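You operate a simulated robot arm through the tools that you are given. There is no shell and no other tool.

You run a simulated robot arm. Do the job below in one go: nothing can be reset, and whatever is moved stays where it is left.

Task
Paint the silver plate teal and the gold plate yellow with the black brush, rinsing it between and after.
Fine: whole faces; no colour mixed into a pot; rinse in the grey pot; brush back, lids back on; leave the plates, the orange pot and the brown brush. Set down upright: black brush. A coat counts when it lies all over at full strength: go over it till it gets no stronger.

The check looks at the end state, three seconds after you hand in, the way a careful person would. Anything else that was tipped, shoved, dropped, spilled or broken makes it a failure. A push-on lid holds only when it is set on centred and level and pressed home; a screw cap is set on level and turned clockwise until tight.

Robot
A 7-joint arm with a two-finger parallel gripper, fixed in place. Base frame: the origin is at the foot of the arm, x ahead of it, y to its left, z up. Readings come in mm, rad, newtons and seconds.
Its first joint turns from -2.304 to 2.304 rad. Payload 3.91 kg.
Tool frame: the origin (TCP) lies between the finger pads and is the grasp point; the fingertips stand 30 mm ahead of it; z points along the fingers, y is the line along which they close. The gripper opens to 110 mm. The fingers are 20 mm wide and 10 mm thick; the gripper's body (48 by 112 mm) begins 55 mm behind the TCP.
Orientation is that of the tool frame in the base frame, as a unit quaternion [x, y, z, w]. With the fingers straight down and closing along the base's y, the tool's x points along the base's -x, its y along +y and its z along -z.

Tools
- The arm moves only by the tool nudge_tool. Its argument "steps" is a list that holds one entry, the list of rows, each a list of 7 numbers: the shift along the tool's x, y, z in units of 200 mm (1.0 is 200 mm), then the turn, a rotation vector about the tool's x, y, z in units of 120 degrees (1.0 is 120 degrees), then the gripper command, from -1 (shut) to 1 (fully open), values between in proportion. In form: [[[tx, ty, tz, rx, ry, rz, jaw], ...]]. A call has 1 to 20 rows; each row is the pose to reach, as a shift and turn from the pose commanded when the call began, along the tool's axes at that moment. A call with a number of a shift or a turn outside -1 to 1 is refused whole. A row lasts 0.2 s, in which the tool goes at most 50 mm and 0.15 rad; a call with a longer step from one row to the next is refused whole, and so is a gripper value outside its range. A pose out of reach is approached as far as the arm can. The call stops where the force on the tool passes 40 N (or 10 N more than at its start, if that is more) or the arm is blocked; 0.2 s more then pass. The fingers move at their own pace (about 108 mm/s each) and stop on an object; they squeeze with about 23 N. The grip force told is the motor's: it shows also when the fingers shut on nothing. Time passes only in rows, and 0.2 s behind the last, so rows that repeat a pose let the fingers close. It gives the time, the measured TCP pose, the force on the tool (base axes), the opening and the grip force at its end, in the units of the frame above (readings bear some noise), with the torque about the TCP (base axes, N m) and any sound that the robot's microphone picked up.
- Cameras (640 x 400 px; columns grow to the right, rows downward): "scene" is fixed at [400.6, 652, 1389.6]; the picture's right is [-0.58, 0.82, 0.00], its down [0.77, 0.55, -0.32] and it looks along [-0.26, -0.18, -0.95] (base axes); focal length 288 px, centre (320, 200). "wrist" rides on the gripper at [72, 17, -103] in the tool frame; the picture's right is [-0.23, 0.97, 0.00], its down [-0.76, -0.18, -0.62] and it looks along [-0.61, -0.14, 0.78] (tool axes); focal length 222 px, centre (320, 200). There is no depth. A picture from a camera that has moved, and an enlarged one, comes with that camera's place and axes in the base frame and with its lens.
- camera(camera): a new picture of that camera. No time passes.
- zoom(camera, box): a new picture of the part [left, top, right, bottom] of that camera's present view, enlarged. No time passes.
- finish_job(): hands the job in; it is judged then, once.

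Places have to be worked out from the pictures, the camera data and where the tool is seen. Open the gripper and draw the arm clear of the work before you hand the job in, unless the task says otherwise.

The tools are called after "Call:" by a JSON object that holds its "op" and its "data". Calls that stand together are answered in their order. nudge_tool: Moves the arm, as the interface text tells. Its arguments: {"type":"object","properties":{"steps":{"type":"array","items":{"type":"array","items":{"type":"array","items":{"type":"number"}}}}},"required":["steps"]} The other tools are called the same way: camera (camera) takes a picture; zoom (camera, box) takes an enlarged picture of a part of a camera's view; finish_job () hands the job in.

At the start:

```text
time: 0.0
position: [317.4, 479.6, 1031.6]
orientation: [0.0, 1.0, -0.001, 0.0]
wrist_force: [0.1, 0.1, 0.6]
moment: [0.0, 0.0, 0.04]
finger_gap: 110.2
finger_force: 0.1
```

scene: 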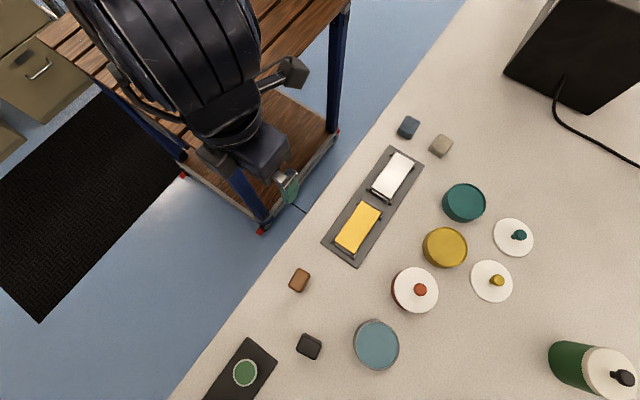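
wrist: 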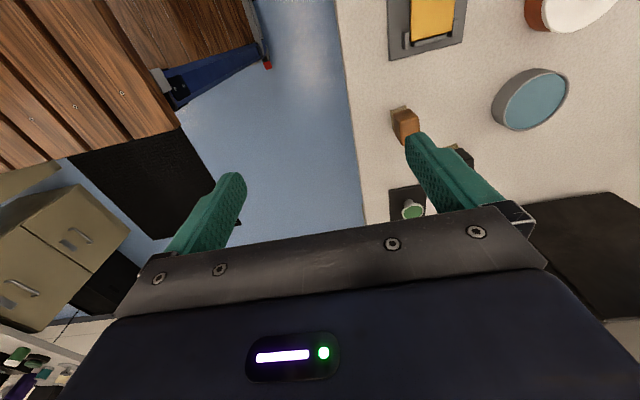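

I'll start by looking closer at the workspace before moving anything.

Call:
{"op": "zoom", "data": {"camera": "scene", "box": [320, 100, 480, 200]}}

Call:
{"op": "zoom", "data": {"camera": "scene", "box": [400, 170, 560, 270]}}

Call:
{"op": "zoom", "data": {"camera": "scene", "box": [260, 250, 420, 350]}}

Call:
{"op": "zoom", "data": {"camera": "scene", "box": [190, 300, 350, 400]}}

```text
4.00 times, centred on (400, 150) of scene
camera zoom: at [400.6, 652.0, 1389.6], right [-0.58, 0.82, 0.0], down [0.77, 0.55, -0.32], along [-0.26, -0.18, -0.95], focal length 1150 px, centre (0, 400)
```

zoom: 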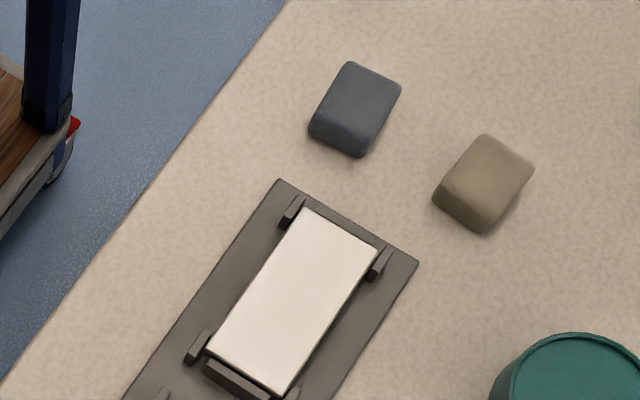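

```text
4.00 times, centred on (480, 220) of scene
camera zoom: at [400.6, 652.0, 1389.6], right [-0.58, 0.82, 0.0], down [0.77, 0.55, -0.32], along [-0.26, -0.18, -0.95], focal length 1150 px, centre (-320, 120)
```

zoom: 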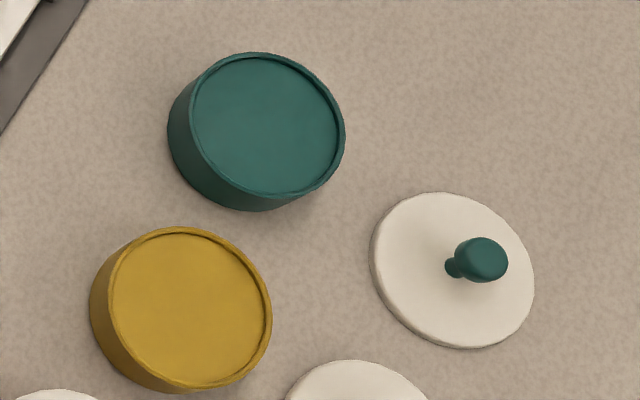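

```text
4.00 times, centred on (340, 300) of scene
camera zoom: at [400.6, 652.0, 1389.6], right [-0.58, 0.82, 0.0], down [0.77, 0.55, -0.32], along [-0.26, -0.18, -0.95], focal length 1150 px, centre (240, -200)
```

zoom: 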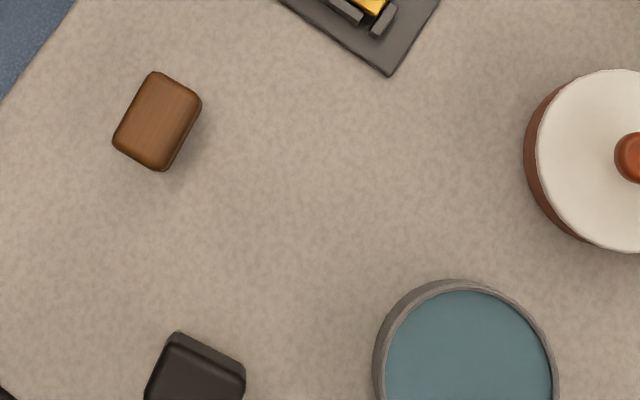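

```text
4.00 times, centred on (270, 350) of scene
camera zoom: at [400.6, 652.0, 1389.6], right [-0.58, 0.82, 0.0], down [0.77, 0.55, -0.32], along [-0.26, -0.18, -0.95], focal length 1150 px, centre (520, -400)
```

zoom: 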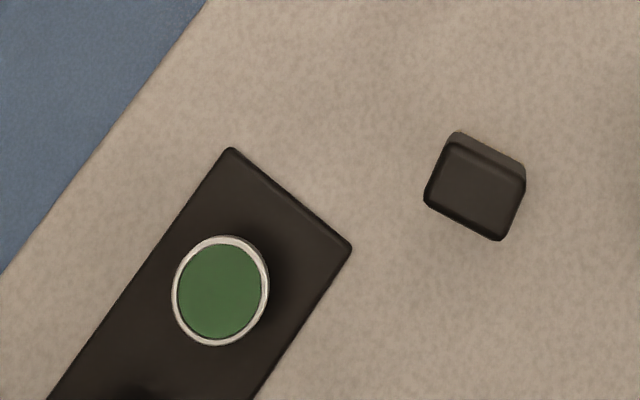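

The black and brown brushes appear to be the small dark blocks seen from above (around x≈490,y≈690 and x≈400,y≈600). The table seems to be at z≈720-760. I'll move the wrist camera over the workspace for a second viewpoint.

Call:
{"op": "nudge_tool", "data": {"steps": [[[0.15, 0.15, 0, 0, 0, 0, 1], [0.3, 0.3, 0, 0, 0, 0, 1], [0.45, 0.45, 0, 0, 0, 0, 1], [0.6, 0.6, 0, 0, 0, 0, 1]]]}}

Call:
{"op": "camera", "data": {"camera": "wrist"}}

Call:
{"op": "camera", "data": {"camera": "scene"}}

```text
time: 1.0
position: [195.2, 601.2, 1031.8]
orientation: [0.0, 1.0, -0.001, 0.0]
wrist_force: [1.3, -0.6, 0.8]
moment: [0.03, 0.03, 0.03]
finger_gap: 109.9
finger_force: 0.1
```

```text
taken
camera wrist: at [123.2, 618.3, 1134.3], right [0.23, 0.97, 0.0], down [0.76, -0.18, 0.62], along [0.61, -0.14, -0.78], focal length 222 px, centre (320, 200)
```

wrist: 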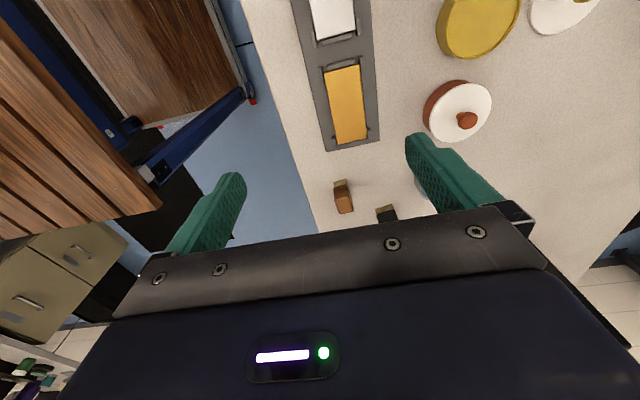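

```text
taken
```

scene: 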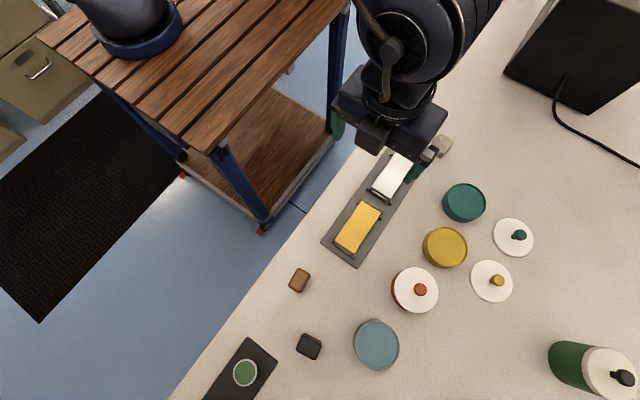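

Wrist view shows the brown brush standing on its bristles, handle up. Zooming to see more details of both brushes and plates.

Call:
{"op": "zoom", "data": {"camera": "wrist", "box": [300, 150, 420, 225]}}

Call:
{"op": "zoom", "data": {"camera": "wrist", "box": [280, 0, 440, 100]}}

Call:
{"op": "zoom", "data": {"camera": "wrist", "box": [410, 0, 600, 150]}}

```text
5.33 times, centred on (360, 188) of wrist
camera zoom: at [123.2, 618.3, 1134.3], right [0.23, 0.97, 0.0], down [0.76, -0.18, 0.62], along [0.61, -0.14, -0.78], focal length 1185 px, centre (107, 267)
```

zoom: 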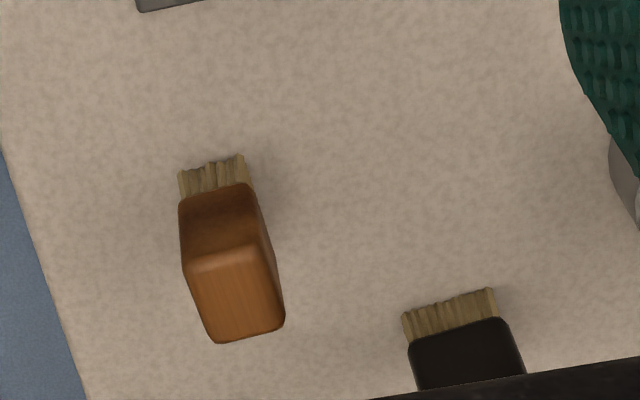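

```text
4.00 times, centred on (360, 50) of wrist
camera zoom: at [123.2, 618.3, 1134.3], right [0.23, 0.97, 0.0], down [0.76, -0.18, 0.62], along [0.61, -0.14, -0.78], focal length 888 px, centre (160, 800)
```

zoom: 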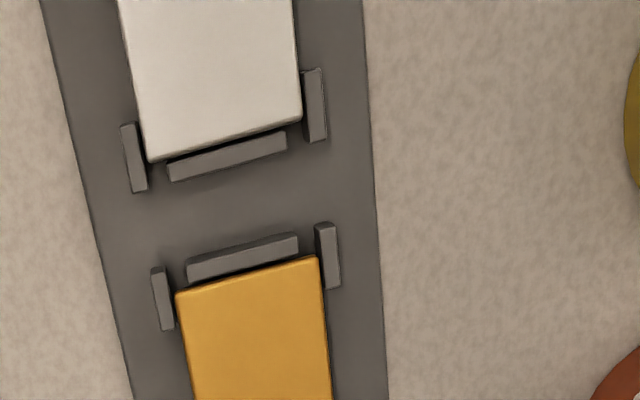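

```text
2.67 times, centred on (505, 75) of wrist
camera zoom: at [123.2, 618.3, 1134.3], right [0.23, 0.97, 0.0], down [0.76, -0.18, 0.62], along [0.61, -0.14, -0.78], focal length 592 px, centre (-173, 533)
```

zoom: 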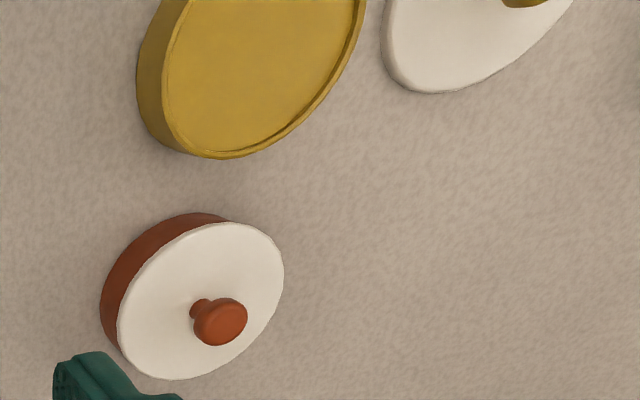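

Both brushes stand upright on their bristles with block handles; the plates sit in clips on a tray. I'll move towards the black brush (est. x≈488, y≈687, top z≈790) for a close look from above.

Call:
{"op": "nudge_tool", "data": {"steps": [[[-0.2, 0.085, 0.04, 0, 0, 0, 1], [-0.4, 0.17, 0.08, 0, 0, 0, 1], [-0.6, 0.255, 0.12, 0, 0, 0, 1], [-0.8, 0.34, 0.16, 0, 0, 0, 1], [-1.0, 0.425, 0.2, 0, 0, 0, 1]]]}}

Call:
{"op": "camera", "data": {"camera": "wrist"}}

Call:
{"op": "camera", "data": {"camera": "scene"}}

```text
time: 2.2
position: [396.8, 683.9, 991.7]
orientation: [-0.001, 1.0, 0.0, 0.0]
wrist_force: [-0.6, 0.0, 0.2]
moment: [0.01, -0.02, 0.01]
finger_gap: 110.1
finger_force: 0.1
```

```text
taken
camera wrist: at [323.7, 703.4, 1094.6], right [0.23, 0.97, 0.0], down [0.76, -0.18, 0.62], along [0.61, -0.14, -0.78], focal length 222 px, centre (320, 200)
```

wrist: 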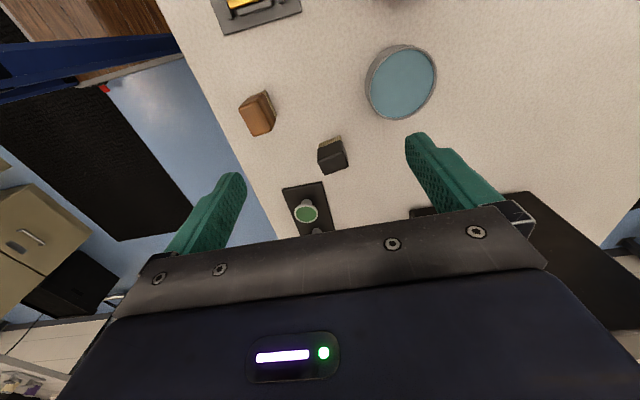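

```text
taken
```

scene: 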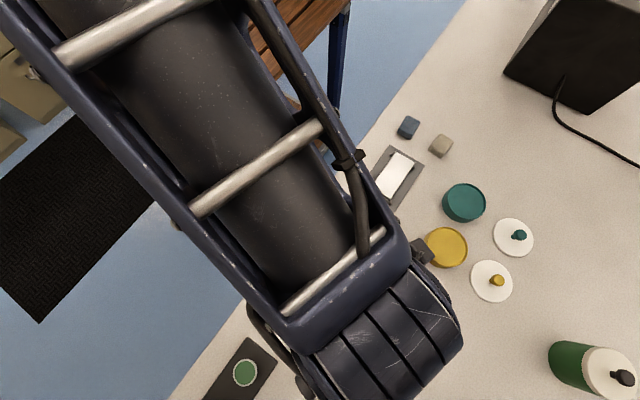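

The black brush is now at (332,155) in the wrist view. I'll zoom on it and continue descending afterwards.

Call:
{"op": "zoom", "data": {"camera": "wrist", "box": [292, 130, 372, 180]}}

Call:
{"op": "zoom", "data": {"camera": "wrist", "box": [220, 80, 300, 130]}}

Call:
{"op": "zoom", "data": {"camera": "wrist", "box": [340, 30, 460, 130]}}

```text
8.00 times, centred on (332, 155) of wrist
camera zoom: at [323.7, 703.4, 1094.6], right [0.23, 0.97, 0.0], down [0.76, -0.18, 0.62], along [0.61, -0.14, -0.78], focal length 1777 px, centre (224, 560)
```

zoom: 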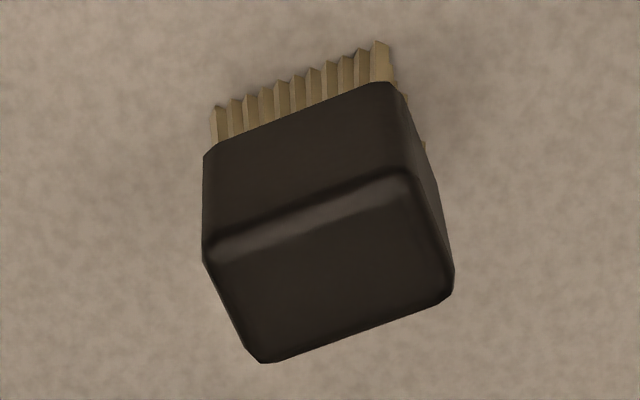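

```text
8.00 times, centred on (260, 105) of wrist
camera zoom: at [323.7, 703.4, 1094.6], right [0.23, 0.97, 0.0], down [0.76, -0.18, 0.62], along [0.61, -0.14, -0.78], focal length 1777 px, centre (800, 960)
```

zoom: 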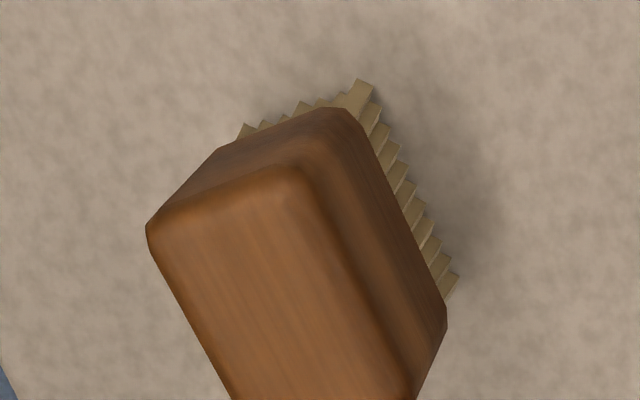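

```text
4.00 times, centred on (400, 80) of wrist
camera zoom: at [323.7, 703.4, 1094.6], right [0.23, 0.97, 0.0], down [0.76, -0.18, 0.62], along [0.61, -0.14, -0.78], focal length 888 px, centre (0, 680)
```

zoom: 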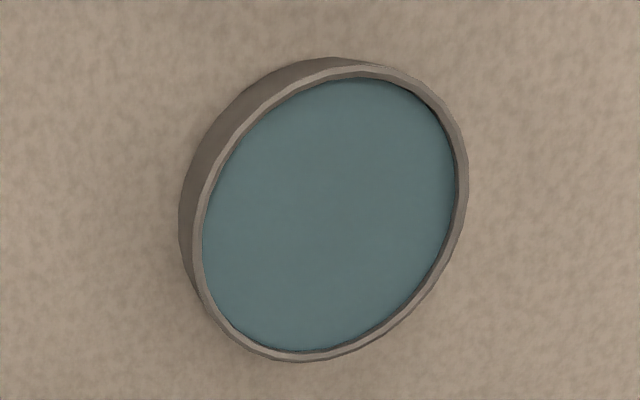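

From the two views the black brush top is about 42 × 26 mm, centred near (488, 686), top z≈800, its long side turned ~9.5° from the y axis; table z≈720. I'll rotate the tool so that the fingers close across the narrow side, moving above the brush at a safe height.

Call:
{"op": "nudge_tool", "data": {"steps": [[[-0.036, 0.001, 0.03, 0, 0, 0.067, 1], [-0.072, 0.002, 0.06, 0, 0, 0.134, 1], [-0.108, 0.003, 0.09, 0, 0, 0.201, 1], [-0.144, 0.004, 0.12, 0, 0, 0.268, 1], [-0.18, 0.005, 0.15, 0, 0, 0.335, 1], [-0.216, 0.006, 0.18, 0, 0, 0.402, 1], [-0.252, 0.007, 0.21, 0, 0, 0.469, 1], [-0.288, 0.008, 0.24, 0, 0, 0.536, 1], [-0.324, 0.009, 0.27, 0, 0, 0.603, 1], [-0.36, 0.01, 0.3, 0, 0, 0.671, 1]]]}}

Call:
{"op": "camera", "data": {"camera": "wrist"}}

Call:
{"op": "camera", "data": {"camera": "scene"}}

```text
time: 4.4
position: [468.0, 687.0, 930.9]
orientation: [0.647, 0.763, -0.001, 0.0]
wrist_force: [0.0, -0.4, -0.6]
moment: [-0.01, 0.0, 0.01]
finger_gap: 109.7
finger_force: 0.1
```

```text
taken
camera wrist: at [473.4, 762.7, 1034.6], right [1.0, -0.07, 0.0], down [-0.05, -0.78, 0.62], along [-0.04, -0.62, -0.78], focal length 222 px, centre (320, 200)
```

wrist: 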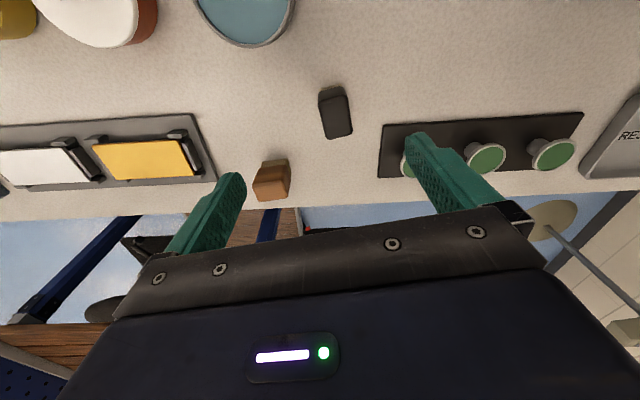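

```text
taken
```

scene: 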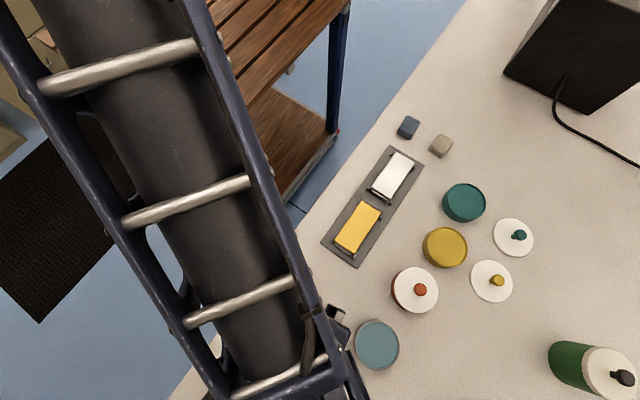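

The rotation worked and the brush lies nearly between the fingers. I'll zoom in on it to refine its position.

Call:
{"op": "zoom", "data": {"camera": "wrist", "box": [288, 75, 384, 150]}}

Call:
{"op": "zoom", "data": {"camera": "wrist", "box": [0, 100, 220, 200]}}

```text
5.33 times, centred on (336, 112) of wrist
camera zoom: at [473.4, 762.7, 1034.6], right [1.0, -0.07, 0.0], down [-0.05, -0.78, 0.62], along [-0.04, -0.62, -0.78], focal length 1185 px, centre (235, 667)
```

zoom: 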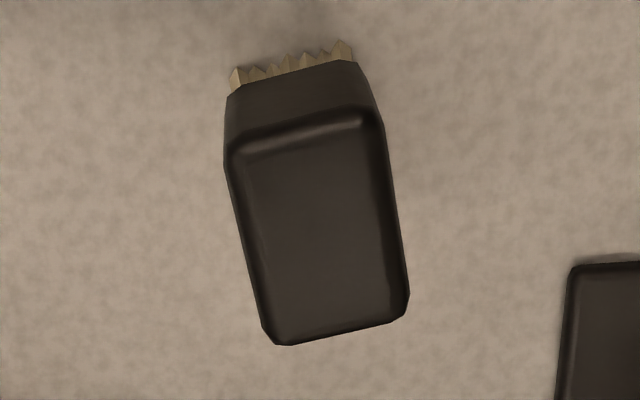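

```text
2.91 times, centred on (110, 150) of wrist
camera zoom: at [473.4, 762.7, 1034.6], right [1.0, -0.07, 0.0], down [-0.05, -0.78, 0.62], along [-0.04, -0.62, -0.78], focal length 646 px, centre (931, 346)
```

zoom: 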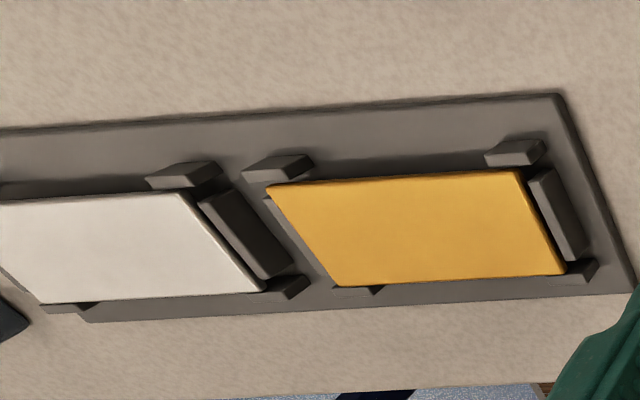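

Both views agree: brush top centre ≈ (485.3, 686), top z≈806, handle bottom ≈764, long axis matching the tool's yaw. I'll centre above it, narrow the gripper to ~60 mm and go down to just above the handle.

Call:
{"op": "nudge_tool", "data": {"steps": [[[-0.0195, 0.0845, 0.1, 0, 0, 0, 0.1], [-0.0195, 0.0845, 0.25, 0, 0, 0, 0.1], [-0.0195, 0.0845, 0.375, 0, 0, 0, 0.1], [-0.0195, 0.0845, 0.375, 0, 0, 0, 0.1]]]}}

Call:
{"op": "camera", "data": {"camera": "wrist"}}

```text
time: 5.4
position: [486.0, 687.0, 856.3]
orientation: [0.646, 0.763, 0.0, 0.0]
wrist_force: [0.2, 0.1, 0.4]
moment: [0.0, -0.02, 0.0]
finger_gap: 60.4
finger_force: 0.0
```

```text
taken
camera wrist: at [489.8, 761.6, 959.7], right [1.0, -0.06, 0.0], down [-0.05, -0.78, 0.62], along [-0.04, -0.62, -0.78], focal length 222 px, centre (320, 200)
```

wrist: 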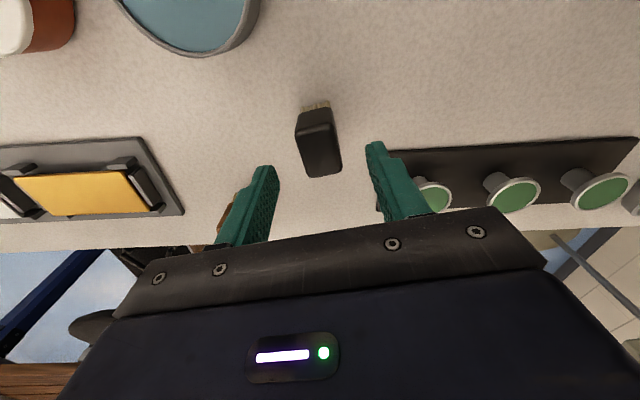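

The brush sits between the fingertips. I'll zoom to verify the centring before descending.

Call:
{"op": "zoom", "data": {"camera": "wrist", "box": [256, 90, 384, 190]}}

```text
4.00 times, centred on (320, 140) of wrist
camera zoom: at [489.8, 761.6, 959.7], right [1.0, -0.06, 0.0], down [-0.05, -0.78, 0.62], along [-0.04, -0.62, -0.78], focal length 888 px, centre (320, 440)
```

zoom: 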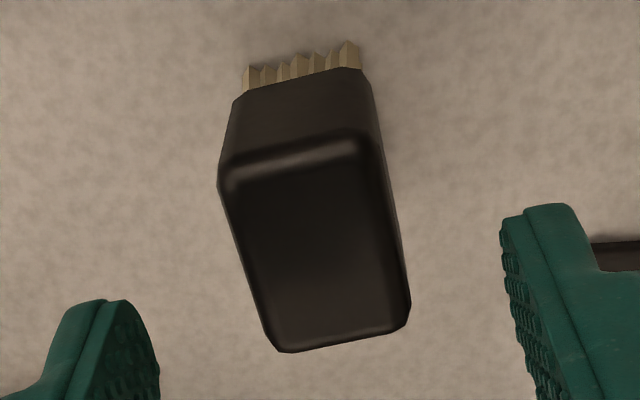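

Brush centre projects to (485, 686.5), matching the TCP at (486, 687). I descend to z≈795, with fingertips just above the bristles, and close.

Call:
{"op": "nudge_tool", "data": {"steps": [[[0, 0, 0.1, 0, 0, 0, 0.1], [0, 0, 0.2, 0, 0, 0, 0.1], [0, 0, 0.305, 0, 0, 0, 0.1], [0, 0, 0.305, 0, 0, 0, 0.1], [0, 0, 0.305, 0, 0, 0, -0.2], [0, 0, 0.305, 0, 0, 0, -0.4], [0, 0, 0.305, 0, 0, 0, -0.6], [0, 0, 0.305, 0, 0, 0, -0.8], [0, 0, 0.305, 0, 0, 0, -1], [0, 0, 0.305, 0, 0, 0, -1]]]}}

Call:
{"op": "camera", "data": {"camera": "wrist"}}

```text
time: 7.6
position: [485.2, 686.0, 796.2]
orientation: [0.646, 0.763, 0.001, 0.0]
wrist_force: [0.2, 0.3, 0.5]
moment: [-0.01, 0.03, 0.02]
finger_gap: 29.3
finger_force: 23.0
```

```text
taken
camera wrist: at [489.8, 761.2, 898.9], right [1.0, -0.06, 0.0], down [-0.05, -0.78, 0.62], along [-0.04, -0.62, -0.78], focal length 222 px, centre (320, 200)
```

wrist: 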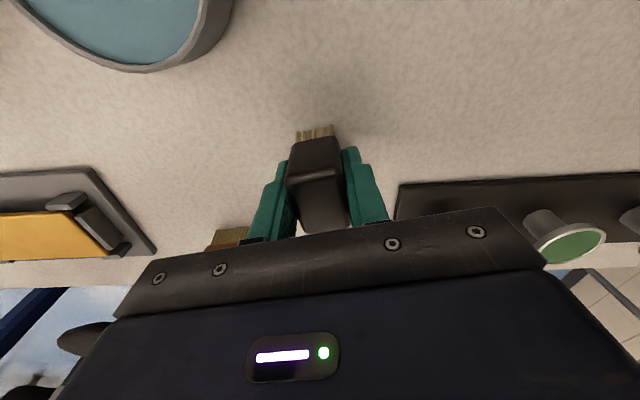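

Gripped firmly (gap 29.3 mm, 23 N) at TCP z≈796 with the brush still standing. I'll zoom to measure the bristle length below the grip.

Call:
{"op": "zoom", "data": {"camera": "wrist", "box": [256, 105, 384, 205]}}

```text
4.00 times, centred on (320, 155) of wrist
camera zoom: at [489.8, 761.2, 898.9], right [1.0, -0.06, 0.0], down [-0.05, -0.78, 0.62], along [-0.04, -0.62, -0.78], focal length 888 px, centre (320, 380)
```

zoom: 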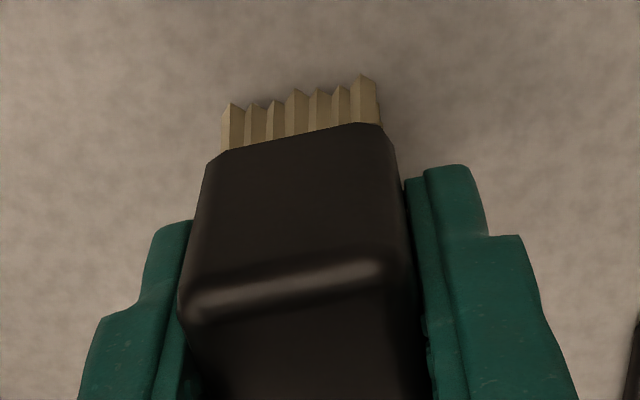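

The brush appears to extend ≈59 mm below the TCP (table z≈737). I lift it straight up by 110 mm.

Call:
{"op": "nudge_tool", "data": {"steps": [[[0, 0, -0.05, 0, 0, 0, -1], [0, 0, -0.15, 0, 0, 0, -1], [0, 0, -0.3, 0, 0, 0, -1], [0, 0, -0.45, 0, 0, 0, -1], [0, 0, -0.55, 0, 0, 0, -1], [0, 0, -0.55, 0, 0, 0, -1]]]}}

Call:
{"op": "camera", "data": {"camera": "wrist"}}

```text
time: 9.0
position: [486.1, 685.3, 905.1]
orientation: [0.646, 0.763, -0.001, 0.0]
wrist_force: [-0.1, 0.0, 0.6]
moment: [0.0, -0.01, -0.01]
finger_gap: 0.2
finger_force: 22.8
```

```text
taken
camera wrist: at [489.9, 761.4, 1008.4], right [1.0, -0.06, 0.0], down [-0.05, -0.78, 0.62], along [-0.04, -0.62, -0.78], focal length 222 px, centre (320, 200)
```

wrist: 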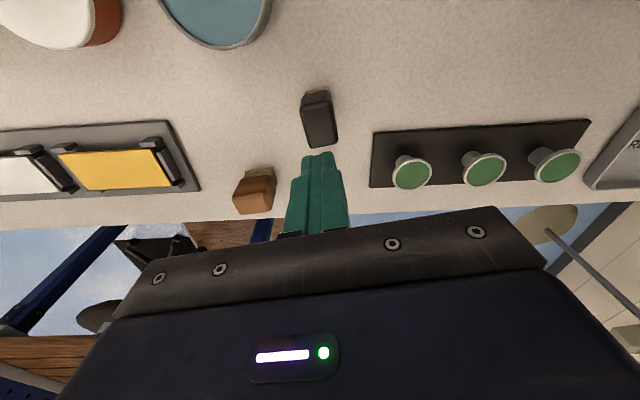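

The fingers shut fully: the brush slipped out during the lift. I'll check whether it is still upright and where it stands now.

Call:
{"op": "zoom", "data": {"camera": "wrist", "box": [272, 80, 368, 155]}}

Call:
{"op": "camera", "data": {"camera": "scene"}}

```text
5.33 times, centred on (320, 118) of wrist
camera zoom: at [489.9, 761.4, 1008.4], right [1.0, -0.06, 0.0], down [-0.05, -0.78, 0.62], along [-0.04, -0.62, -0.78], focal length 1185 px, centre (320, 640)
```

zoom: 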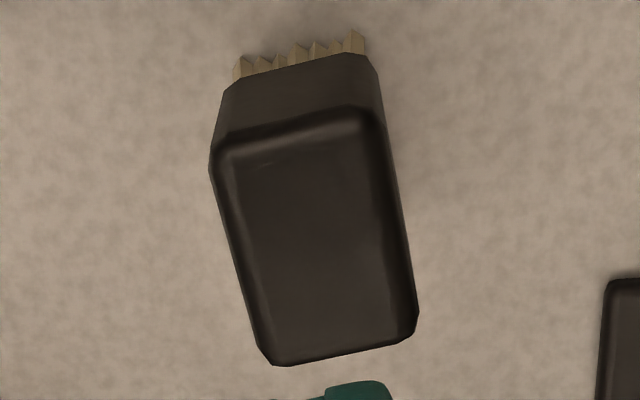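

```text
taken
```

scene: 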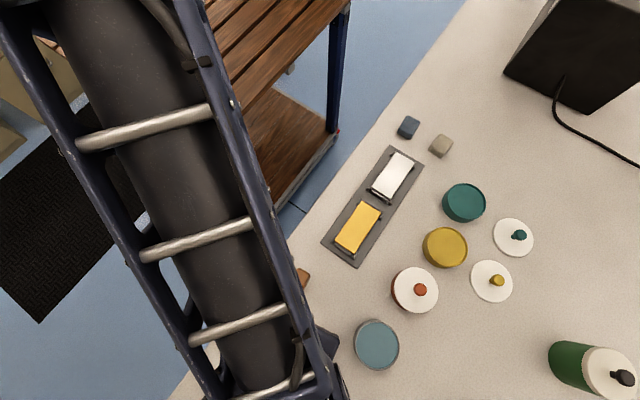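

The brush is still upright at about the same place (≈485, 687). I'll reopen, go about 9 mm deeper for more pad contact, and this time lift very slowly while watching the gap.

Call:
{"op": "nudge_tool", "data": {"steps": [[[0, 0, 0, 0, 0, 0, 0.1], [0, 0, 0, 0, 0, 0, 0.1], [0, 0, 0, 0, 0, 0, 0.1], [0, 0, 0.1, 0, 0, 0, 0.1], [0, 0, 0.25, 0, 0, 0, 0.1], [0, 0, 0.4, 0, 0, 0, 0.1], [0, 0, 0.5, 0, 0, 0, 0.1], [0, 0, 0.55, 0, 0, 0, 0.1], [0, 0, 0.595, 0, 0, 0, 0.1], [0, 0, 0.595, 0, 0, 0, 0.1], [0, 0, 0.595, 0, 0, 0, -0.2], [0, 0, 0.595, 0, 0, 0, -0.35], [0, 0, 0.595, 0, 0, 0, -0.45], [0, 0, 0.595, 0, 0, 0, -0.55], [0, 0, 0.595, 0, 0, 0, -0.7], [0, 0, 0.595, 0, 0, 0, -1], [0, 0, 0.595, 0, 0, 0, -1], [0, 0, 0.595, 0, 0, 0, -1]]]}}

Call:
{"op": "zoom", "data": {"camera": "wrist", "box": [224, 95, 416, 245]}}

```text
time: 12.8
position: [486.7, 686.6, 785.2]
orientation: [0.646, 0.763, 0.0, 0.0]
wrist_force: [-0.2, -1.0, 0.0]
moment: [0.02, 0.01, -0.02]
finger_gap: 29.6
finger_force: 23.3
```

```text
2.67 times, centred on (320, 170) of wrist
camera zoom: at [489.9, 760.9, 889.1], right [1.0, -0.06, 0.0], down [-0.05, -0.78, 0.62], along [-0.04, -0.62, -0.78], focal length 592 px, centre (320, 280)
```

zoom: 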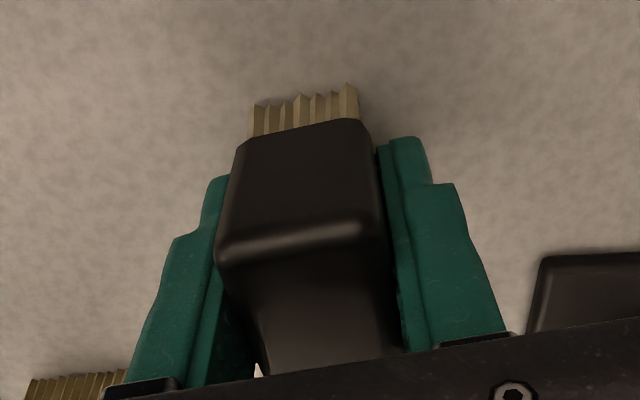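

Gripped again deeper (TCP z≈785, gap 29.6). Now a very slow 4 mm lift to test the hold.

Call:
{"op": "nudge_tool", "data": {"steps": [[[0, 0, -0.003, 0, 0, 0, -1], [0, 0, -0.006, 0, 0, 0, -1], [0, 0, -0.01, 0, 0, 0, -1], [0, 0, -0.015, 0, 0, 0, -1], [0, 0, -0.02, 0, 0, 0, -1]]]}}

Call:
{"op": "zoom", "data": {"camera": "wrist", "box": [224, 95, 416, 245]}}

```text
time: 14.0
position: [485.4, 686.5, 790.4]
orientation: [0.646, 0.763, 0.0, 0.0]
wrist_force: [0.3, 0.1, -0.7]
moment: [0.0, -0.02, 0.04]
finger_gap: 29.6
finger_force: 23.1
```

```text
2.67 times, centred on (320, 170) of wrist
camera zoom: at [490.1, 761.4, 893.3], right [1.0, -0.06, 0.0], down [-0.05, -0.78, 0.62], along [-0.04, -0.62, -0.78], focal length 592 px, centre (320, 280)
```

zoom: 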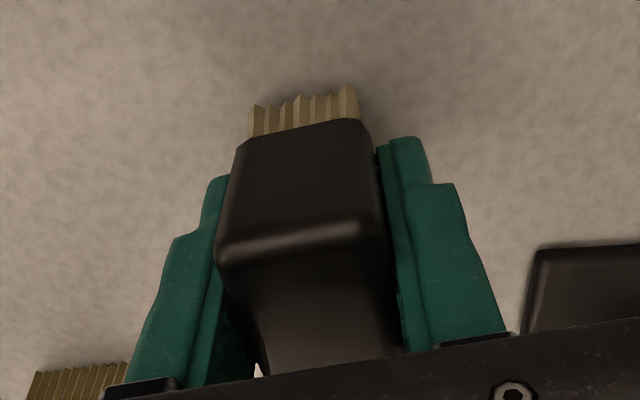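

The brush has come up with the gripper this time (same place in view, shadow shifted). I continue lifting gently.

Call:
{"op": "nudge_tool", "data": {"steps": [[[0, 0, -0.01, 0, 0, 0, -1], [0, 0, -0.03, 0, 0, 0, -1], [0, 0, -0.06, 0, 0, 0, -1], [0, 0, -0.1, 0, 0, 0, -1], [0, 0, -0.15, 0, 0, 0, -1], [0, 0, -0.2, 0, 0, 0, -1], [0, 0, -0.25, 0, 0, 0, -1], [0, 0, -0.3, 0, 0, 0, -1], [0, 0, -0.35, 0, 0, 0, -1], [0, 0, -0.4, 0, 0, 0, -1], [0, 0, -0.45, 0, 0, 0, -1], [0, 0, -0.48, 0, 0, 0, -1], [0, 0, -0.5, 0, 0, 0, -1]]]}}

Call:
{"op": "camera", "data": {"camera": "wrist"}}

```text
time: 16.8
position: [486.5, 686.6, 890.6]
orientation: [0.646, 0.763, 0.0, 0.001]
wrist_force: [0.9, 0.1, 0.9]
moment: [-0.03, 0.02, 0.03]
finger_gap: 29.9
finger_force: 23.2
```

```text
taken
camera wrist: at [490.2, 761.3, 993.8], right [1.0, -0.06, 0.0], down [-0.05, -0.78, 0.62], along [-0.04, -0.62, -0.78], focal length 222 px, centre (320, 200)
```

wrist: 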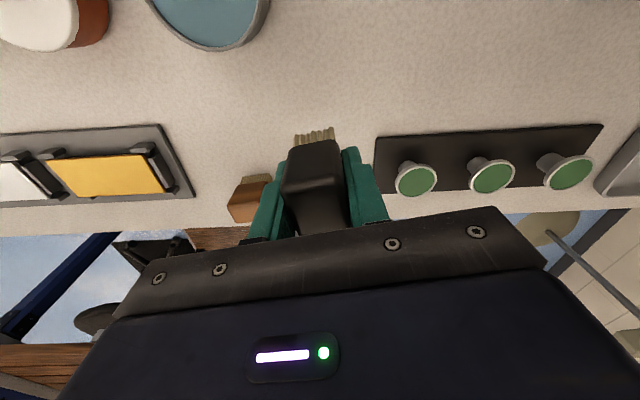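

The brush is held securely; it stands on the table when TCP z≈786. Now I'll rise a bit and travel toward the pots/plates area, turning the tool ~9.5° to align the brush with the plates (which appear axis-aligned).

Call:
{"op": "nudge_tool", "data": {"steps": [[[0.01, -0.04, -0.02, 0, 0, 0.003, -1], [0.031, -0.116, -0.05, 0, 0, 0.009, -1], [0.058, -0.213, -0.09, 0, 0, 0.017, -1], [0.089, -0.33, -0.13, 0, 0, 0.027, -1], [0.12, -0.446, -0.16, 0, 0, 0.037, -1], [0.152, -0.563, -0.18, 0, 0, 0.047, -1], [0.183, -0.68, -0.2, 0, 0, 0.056, -1], [0.212, -0.786, -0.2, 0, 0, 0.064, -1], [0.236, -0.873, -0.2, 0, 0, 0.071, -1], [0.252, -0.931, -0.2, 0, 0, 0.076, -1], [0.262, -0.97, -0.2, 0, 0, 0.079, -1]]]}}

Call:
{"op": "camera", "data": {"camera": "wrist"}}

Call:
{"op": "camera", "data": {"camera": "scene"}}

```text
time: 19.2
position: [286.2, 706.6, 930.4]
orientation: [0.707, 0.707, 0.001, 0.0]
wrist_force: [0.6, 0.0, -0.3]
moment: [-0.01, 0.04, 0.0]
finger_gap: 29.8
finger_force: 23.1
```

```text
taken
camera wrist: at [302.5, 779.1, 1033.4], right [0.97, -0.23, 0.0], down [-0.18, -0.76, 0.62], along [-0.14, -0.61, -0.78], focal length 222 px, centre (320, 200)
```

wrist: 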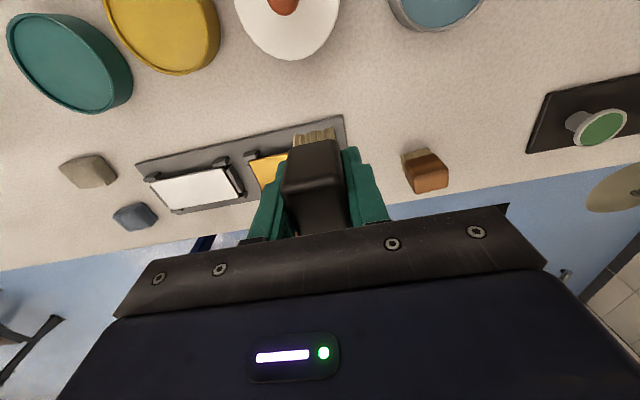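

```text
taken
```

scene: 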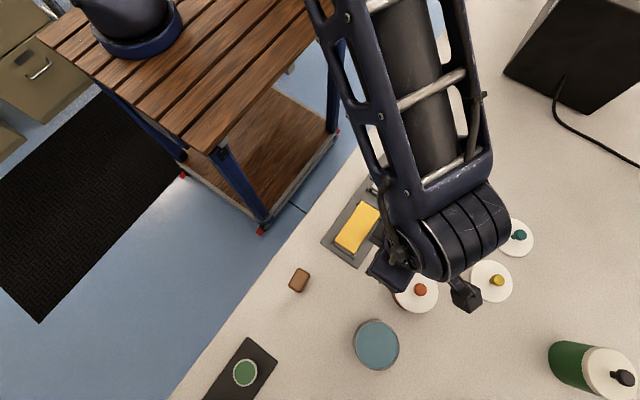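

Now aligned with the base axes. I'll zoom in on the teal pot and silver plate from here to fix their positions.

Call:
{"op": "zoom", "data": {"camera": "wrist", "box": [0, 0, 192, 120]}}

Call:
{"op": "zoom", "data": {"camera": "wrist", "box": [120, 130, 280, 230]}}

Call:
{"op": "zoom", "data": {"camera": "wrist", "box": [224, 95, 416, 245]}}

```text
3.33 times, centred on (96, 60) of wrist
camera zoom: at [302.5, 779.1, 1033.4], right [0.97, -0.23, 0.0], down [-0.18, -0.76, 0.62], along [-0.14, -0.61, -0.78], focal length 740 px, centre (1067, 667)
```

zoom: 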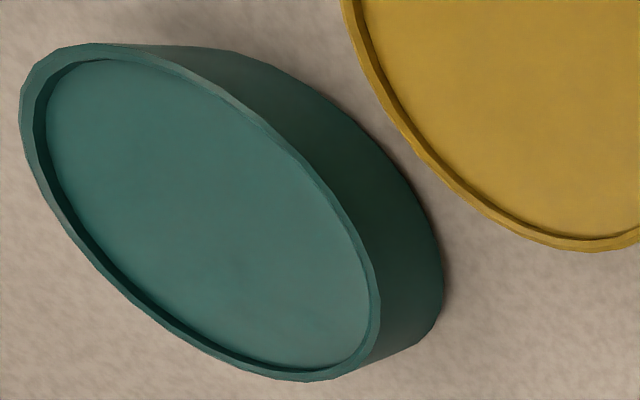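

```text
4.00 times, centred on (200, 180) of wrist
camera zoom: at [302.5, 779.1, 1033.4], right [0.97, -0.23, 0.0], down [-0.18, -0.76, 0.62], along [-0.14, -0.61, -0.78], focal length 888 px, centre (800, 280)
```

zoom: 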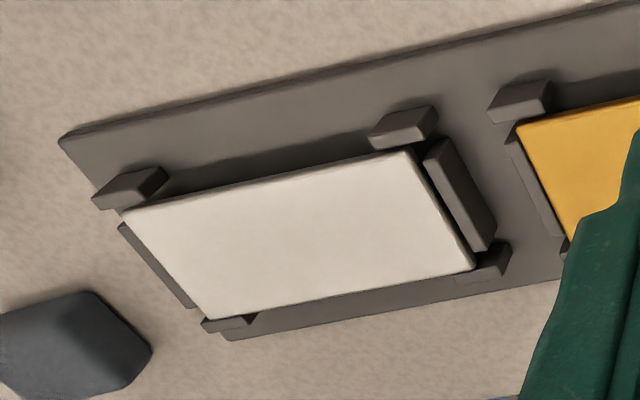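

```text
2.67 times, centred on (320, 170) of wrist
camera zoom: at [302.5, 779.1, 1033.4], right [0.97, -0.23, 0.0], down [-0.18, -0.76, 0.62], along [-0.14, -0.61, -0.78], focal length 592 px, centre (320, 280)
```

zoom: 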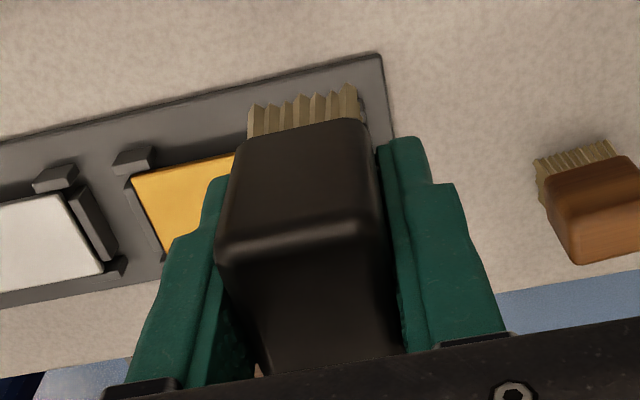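

Triangulating both views: teal pot centre ≈ (42.5, 806), rim z≈774, inner radius ≈40; silver plate spans about 115×53 mm centred near (84, 636), top z≈773. I'll travel toward the teal pot at a safe height.

Call:
{"op": "nudge_tool", "data": {"steps": [[[0.016, -0.04, 0, 0, 0, 0, -1], [0.048, -0.12, 0, 0, 0, 0, -1], [0.088, -0.22, 0, 0, 0, 0, -1], [0.136, -0.34, 0, 0, 0, 0, -1], [0.184, -0.46, 0, 0, 0, 0, -1], [0.232, -0.58, 0, 0, 0, 0, -1], [0.28, -0.7, 0, 0, 0, 0, -1], [0.328, -0.82, 0, 0, 0, 0, -1], [0.368, -0.92, 0, 0, 0, 0, -1], [0.39, -0.97, 0, 0, 0, 0, -1], [0.4, -1.0, 0, 0, 0, 0, -1]]]}}

Call:
{"op": "camera", "data": {"camera": "wrist"}}

Call:
{"op": "camera", "data": {"camera": "scene"}}

```text
time: 21.6
position: [84.4, 786.5, 930.0]
orientation: [0.707, 0.707, 0.0, -0.001]
wrist_force: [-0.2, 0.4, -0.6]
moment: [-0.01, 0.02, -0.01]
finger_gap: 29.6
finger_force: 23.3
```

```text
taken
camera wrist: at [101.8, 859.7, 1033.2], right [0.97, -0.23, 0.0], down [-0.18, -0.76, 0.62], along [-0.14, -0.61, -0.78], focal length 222 px, centre (320, 200)
```

wrist: 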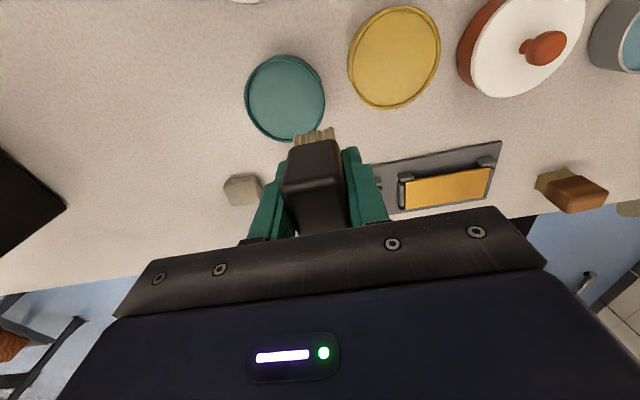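

```text
taken
```

scene: 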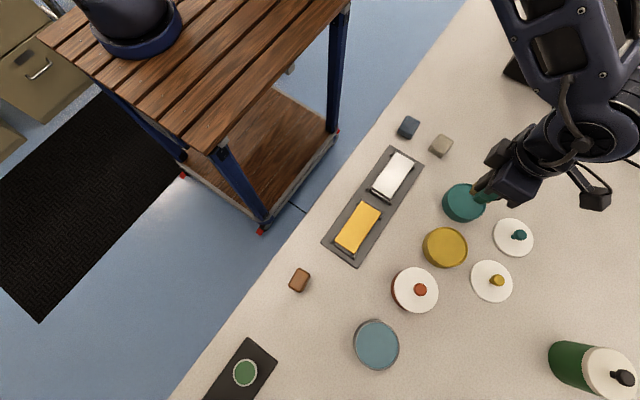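

Good views of the teal and yellow pots. Zooming in to refine their centres.

Call:
{"op": "zoom", "data": {"camera": "wrist", "box": [224, 0, 464, 150]}}

Call:
{"op": "zoom", "data": {"camera": "wrist", "box": [370, 130, 530, 230]}}

Call:
{"op": "zoom", "data": {"camera": "scene", "box": [320, 130, 480, 230]}}

```text
2.67 times, centred on (344, 75) of wrist
camera zoom: at [101.8, 859.7, 1033.2], right [0.97, -0.23, 0.0], down [-0.18, -0.76, 0.62], along [-0.14, -0.61, -0.78], focal length 592 px, centre (256, 533)
```

zoom: 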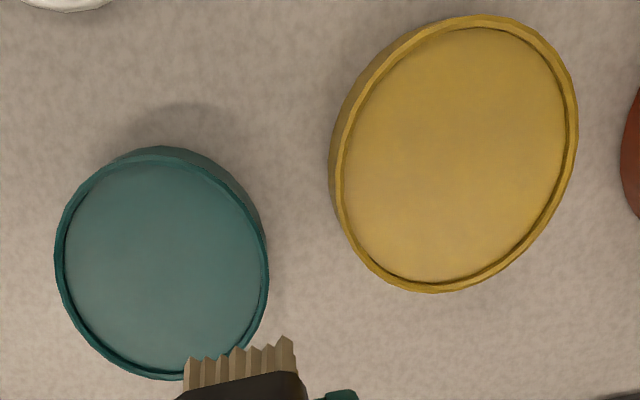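

```text
4.00 times, centred on (450, 180) of wrist
camera zoom: at [101.8, 859.7, 1033.2], right [0.97, -0.23, 0.0], down [-0.18, -0.76, 0.62], along [-0.14, -0.61, -0.78], focal length 888 px, centre (-200, 280)
```

zoom: 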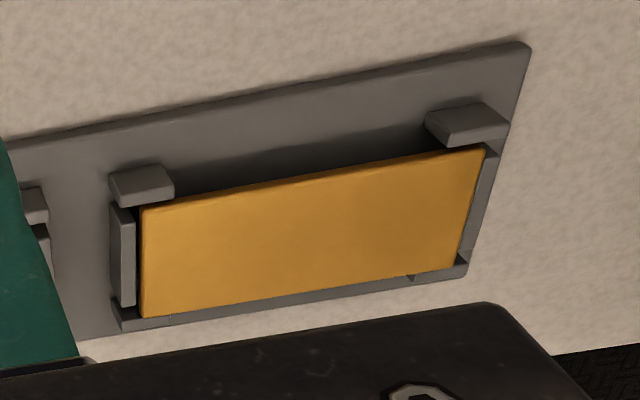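

```text
4.00 times, centred on (400, 180) of scene
camera zoom: at [400.6, 652.0, 1389.6], right [-0.58, 0.82, 0.0], down [0.77, 0.55, -0.32], along [-0.26, -0.18, -0.95], focal length 1150 px, centre (0, 280)
```

zoom: 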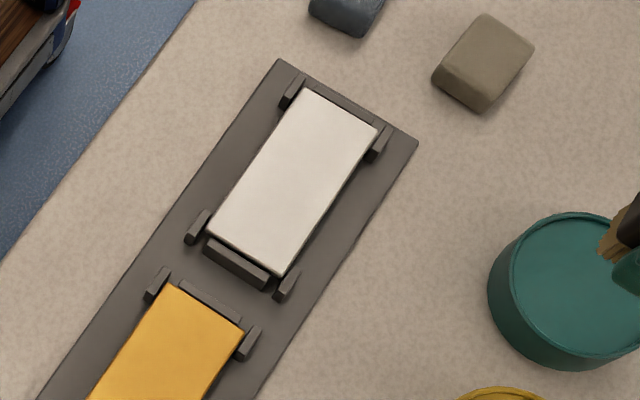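

The pot centre estimates cluster around (45, 804). I'll move the brush over it at a height where the bristles are ~35 mm above the rim, then check in both cameras.

Call:
{"op": "nudge_tool", "data": {"steps": [[[0.02, -0.04, 0.02, 0, 0, 0, -1], [0.05, -0.11, 0.08, 0, 0, 0, -1], [0.08, -0.18, 0.16, 0, 0, 0, -1], [0.09, -0.195, 0.24, 0, 0, 0, -1], [0.09, -0.195, 0.3, 0, 0, 0, -1], [0.09, -0.195, 0.32, 0, 0, 0, -1], [0.09, -0.195, 0.32, 0, 0, 0, -1]]]}}

Call:
{"op": "zoom", "data": {"camera": "wrist", "box": [192, 30, 448, 190]}}

Call:
{"op": "zoom", "data": {"camera": "scene", "box": [400, 150, 528, 230]}}

```text
time: 23.2
position: [47.1, 803.7, 866.9]
orientation: [0.707, 0.707, 0.0, 0.0]
wrist_force: [-0.3, 0.8, -1.3]
moment: [-0.01, -0.01, 0.0]
finger_gap: 29.5
finger_force: 23.4
```

```text
2.50 times, centred on (320, 110) of wrist
camera zoom: at [63.3, 877.7, 969.2], right [0.97, -0.23, 0.0], down [-0.18, -0.76, 0.62], along [-0.14, -0.61, -0.78], focal length 555 px, centre (320, 425)
```

zoom: 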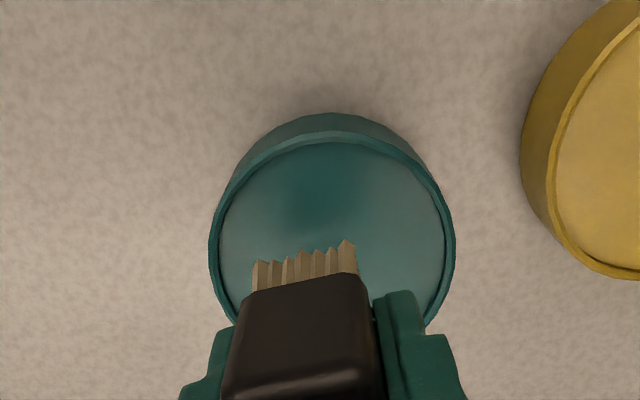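

```text
5.00 times, centred on (464, 190) of scene
camera zoom: at [400.6, 652.0, 1389.6], right [-0.58, 0.82, 0.0], down [0.77, 0.55, -0.32], along [-0.26, -0.18, -0.95], focal length 1438 px, centre (-400, 250)
```

zoom: 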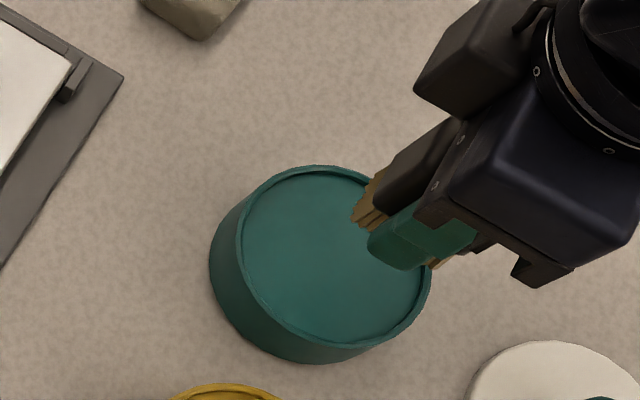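

Using the wrist camera's rim extremes, the teal pot is at ≈(51.5, 800.5), rim z≈782, outer radius ≈41 — the scene camera seems to be ~3 px biased. I'll shift by (+5, −3.5) and lower to just above the rim, then check again.

Call:
{"op": "nudge_tool", "data": {"steps": [[[-0.006, 0.01, 0.02, 0, 0, 0, -1], [-0.0175, 0.025, 0.06, 0, 0, 0, -1], [-0.0175, 0.025, 0.11, 0, 0, 0, -1], [-0.0175, 0.025, 0.14, 0, 0, 0, -1], [-0.0175, 0.025, 0.15, 0, 0, 0, -1]]]}}

Call:
{"op": "zoom", "data": {"camera": "wrist", "box": [192, 30, 448, 190]}}

Call:
{"op": "zoom", "data": {"camera": "scene", "box": [400, 150, 528, 230]}}

```text
time: 24.4
position: [51.3, 800.7, 836.4]
orientation: [0.708, 0.707, 0.0, -0.001]
wrist_force: [0.2, -1.2, -0.9]
moment: [-0.04, 0.02, -0.02]
finger_gap: 29.7
finger_force: 23.4
```

```text
2.50 times, centred on (320, 110) of wrist
camera zoom: at [68.5, 874.0, 939.4], right [0.97, -0.23, 0.0], down [-0.18, -0.76, 0.62], along [-0.14, -0.61, -0.78], focal length 555 px, centre (320, 425)
```

zoom: 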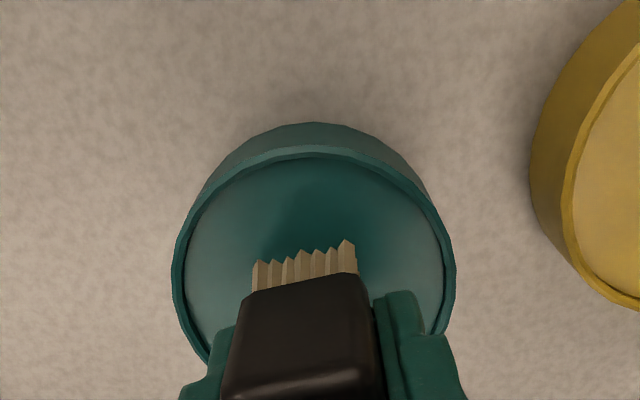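

```text
5.00 times, centred on (464, 190) of scene
camera zoom: at [400.6, 652.0, 1389.6], right [-0.58, 0.82, 0.0], down [0.77, 0.55, -0.32], along [-0.26, -0.18, -0.95], focal length 1438 px, centre (-400, 250)
```

zoom: 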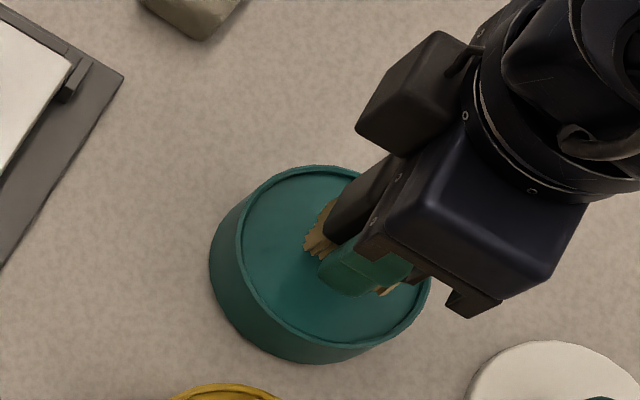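

Brush is centred over the pot (pot ≈(51.3, 800)). I lower ~22 mm slowly to dip the bristles ~14 mm into the teal paint, watching force.

Call:
{"op": "nudge_tool", "data": {"steps": [[[0, 0, 0.02, 0, 0, 0, -1], [0, 0, 0.045, 0, 0, 0, -1], [0, 0, 0.07, 0, 0, 0, -1], [0, 0, 0.09, 0, 0, 0, -1], [0, 0, 0.105, 0, 0, 0, -1], [0, 0, 0.11, 0, 0, 0, -1], [0, 0, 0.11, 0, 0, 0, -1], [0, 0, 0.11, 0, 0, 0, -1], [0, 0, 0.11, 0, 0, 0, -1]]]}}

Call:
{"op": "zoom", "data": {"camera": "wrist", "box": [192, 30, 448, 190]}}

Call:
{"op": "zoom", "data": {"camera": "scene", "box": [400, 150, 528, 230]}}

```text
time: 26.4
position: [50.9, 800.3, 815.9]
orientation: [0.707, 0.707, 0.001, -0.001]
wrist_force: [0.5, 4.0, 16.9]
moment: [0.07, 0.02, -0.02]
finger_gap: 29.7
finger_force: 22.6
```

```text
2.50 times, centred on (320, 110) of wrist
camera zoom: at [68.1, 873.7, 918.0], right [0.97, -0.23, 0.0], down [-0.18, -0.76, 0.62], along [-0.14, -0.61, -0.78], focal length 555 px, centre (320, 425)
```

zoom: 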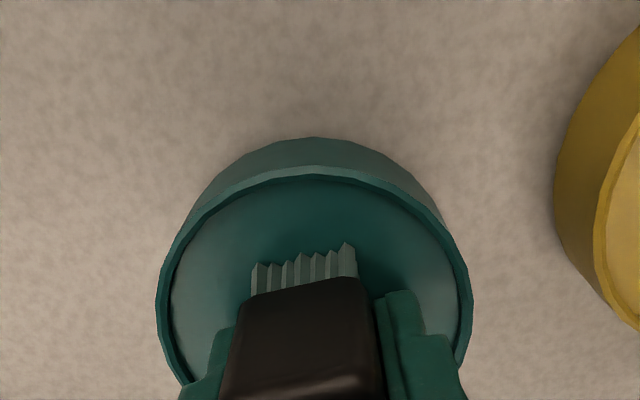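

```text
5.00 times, centred on (464, 190) of scene
camera zoom: at [400.6, 652.0, 1389.6], right [-0.58, 0.82, 0.0], down [0.77, 0.55, -0.32], along [-0.26, -0.18, -0.95], focal length 1438 px, centre (-400, 250)
```

zoom: 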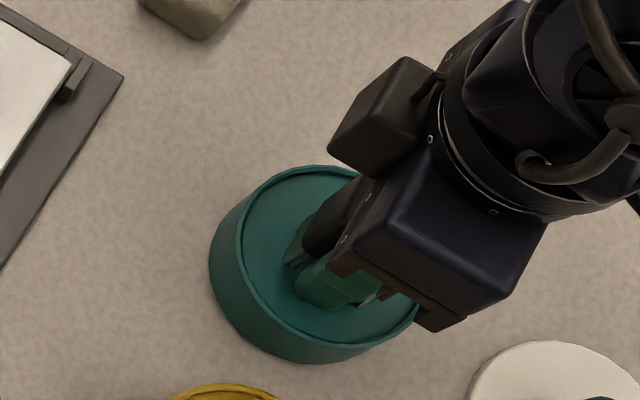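

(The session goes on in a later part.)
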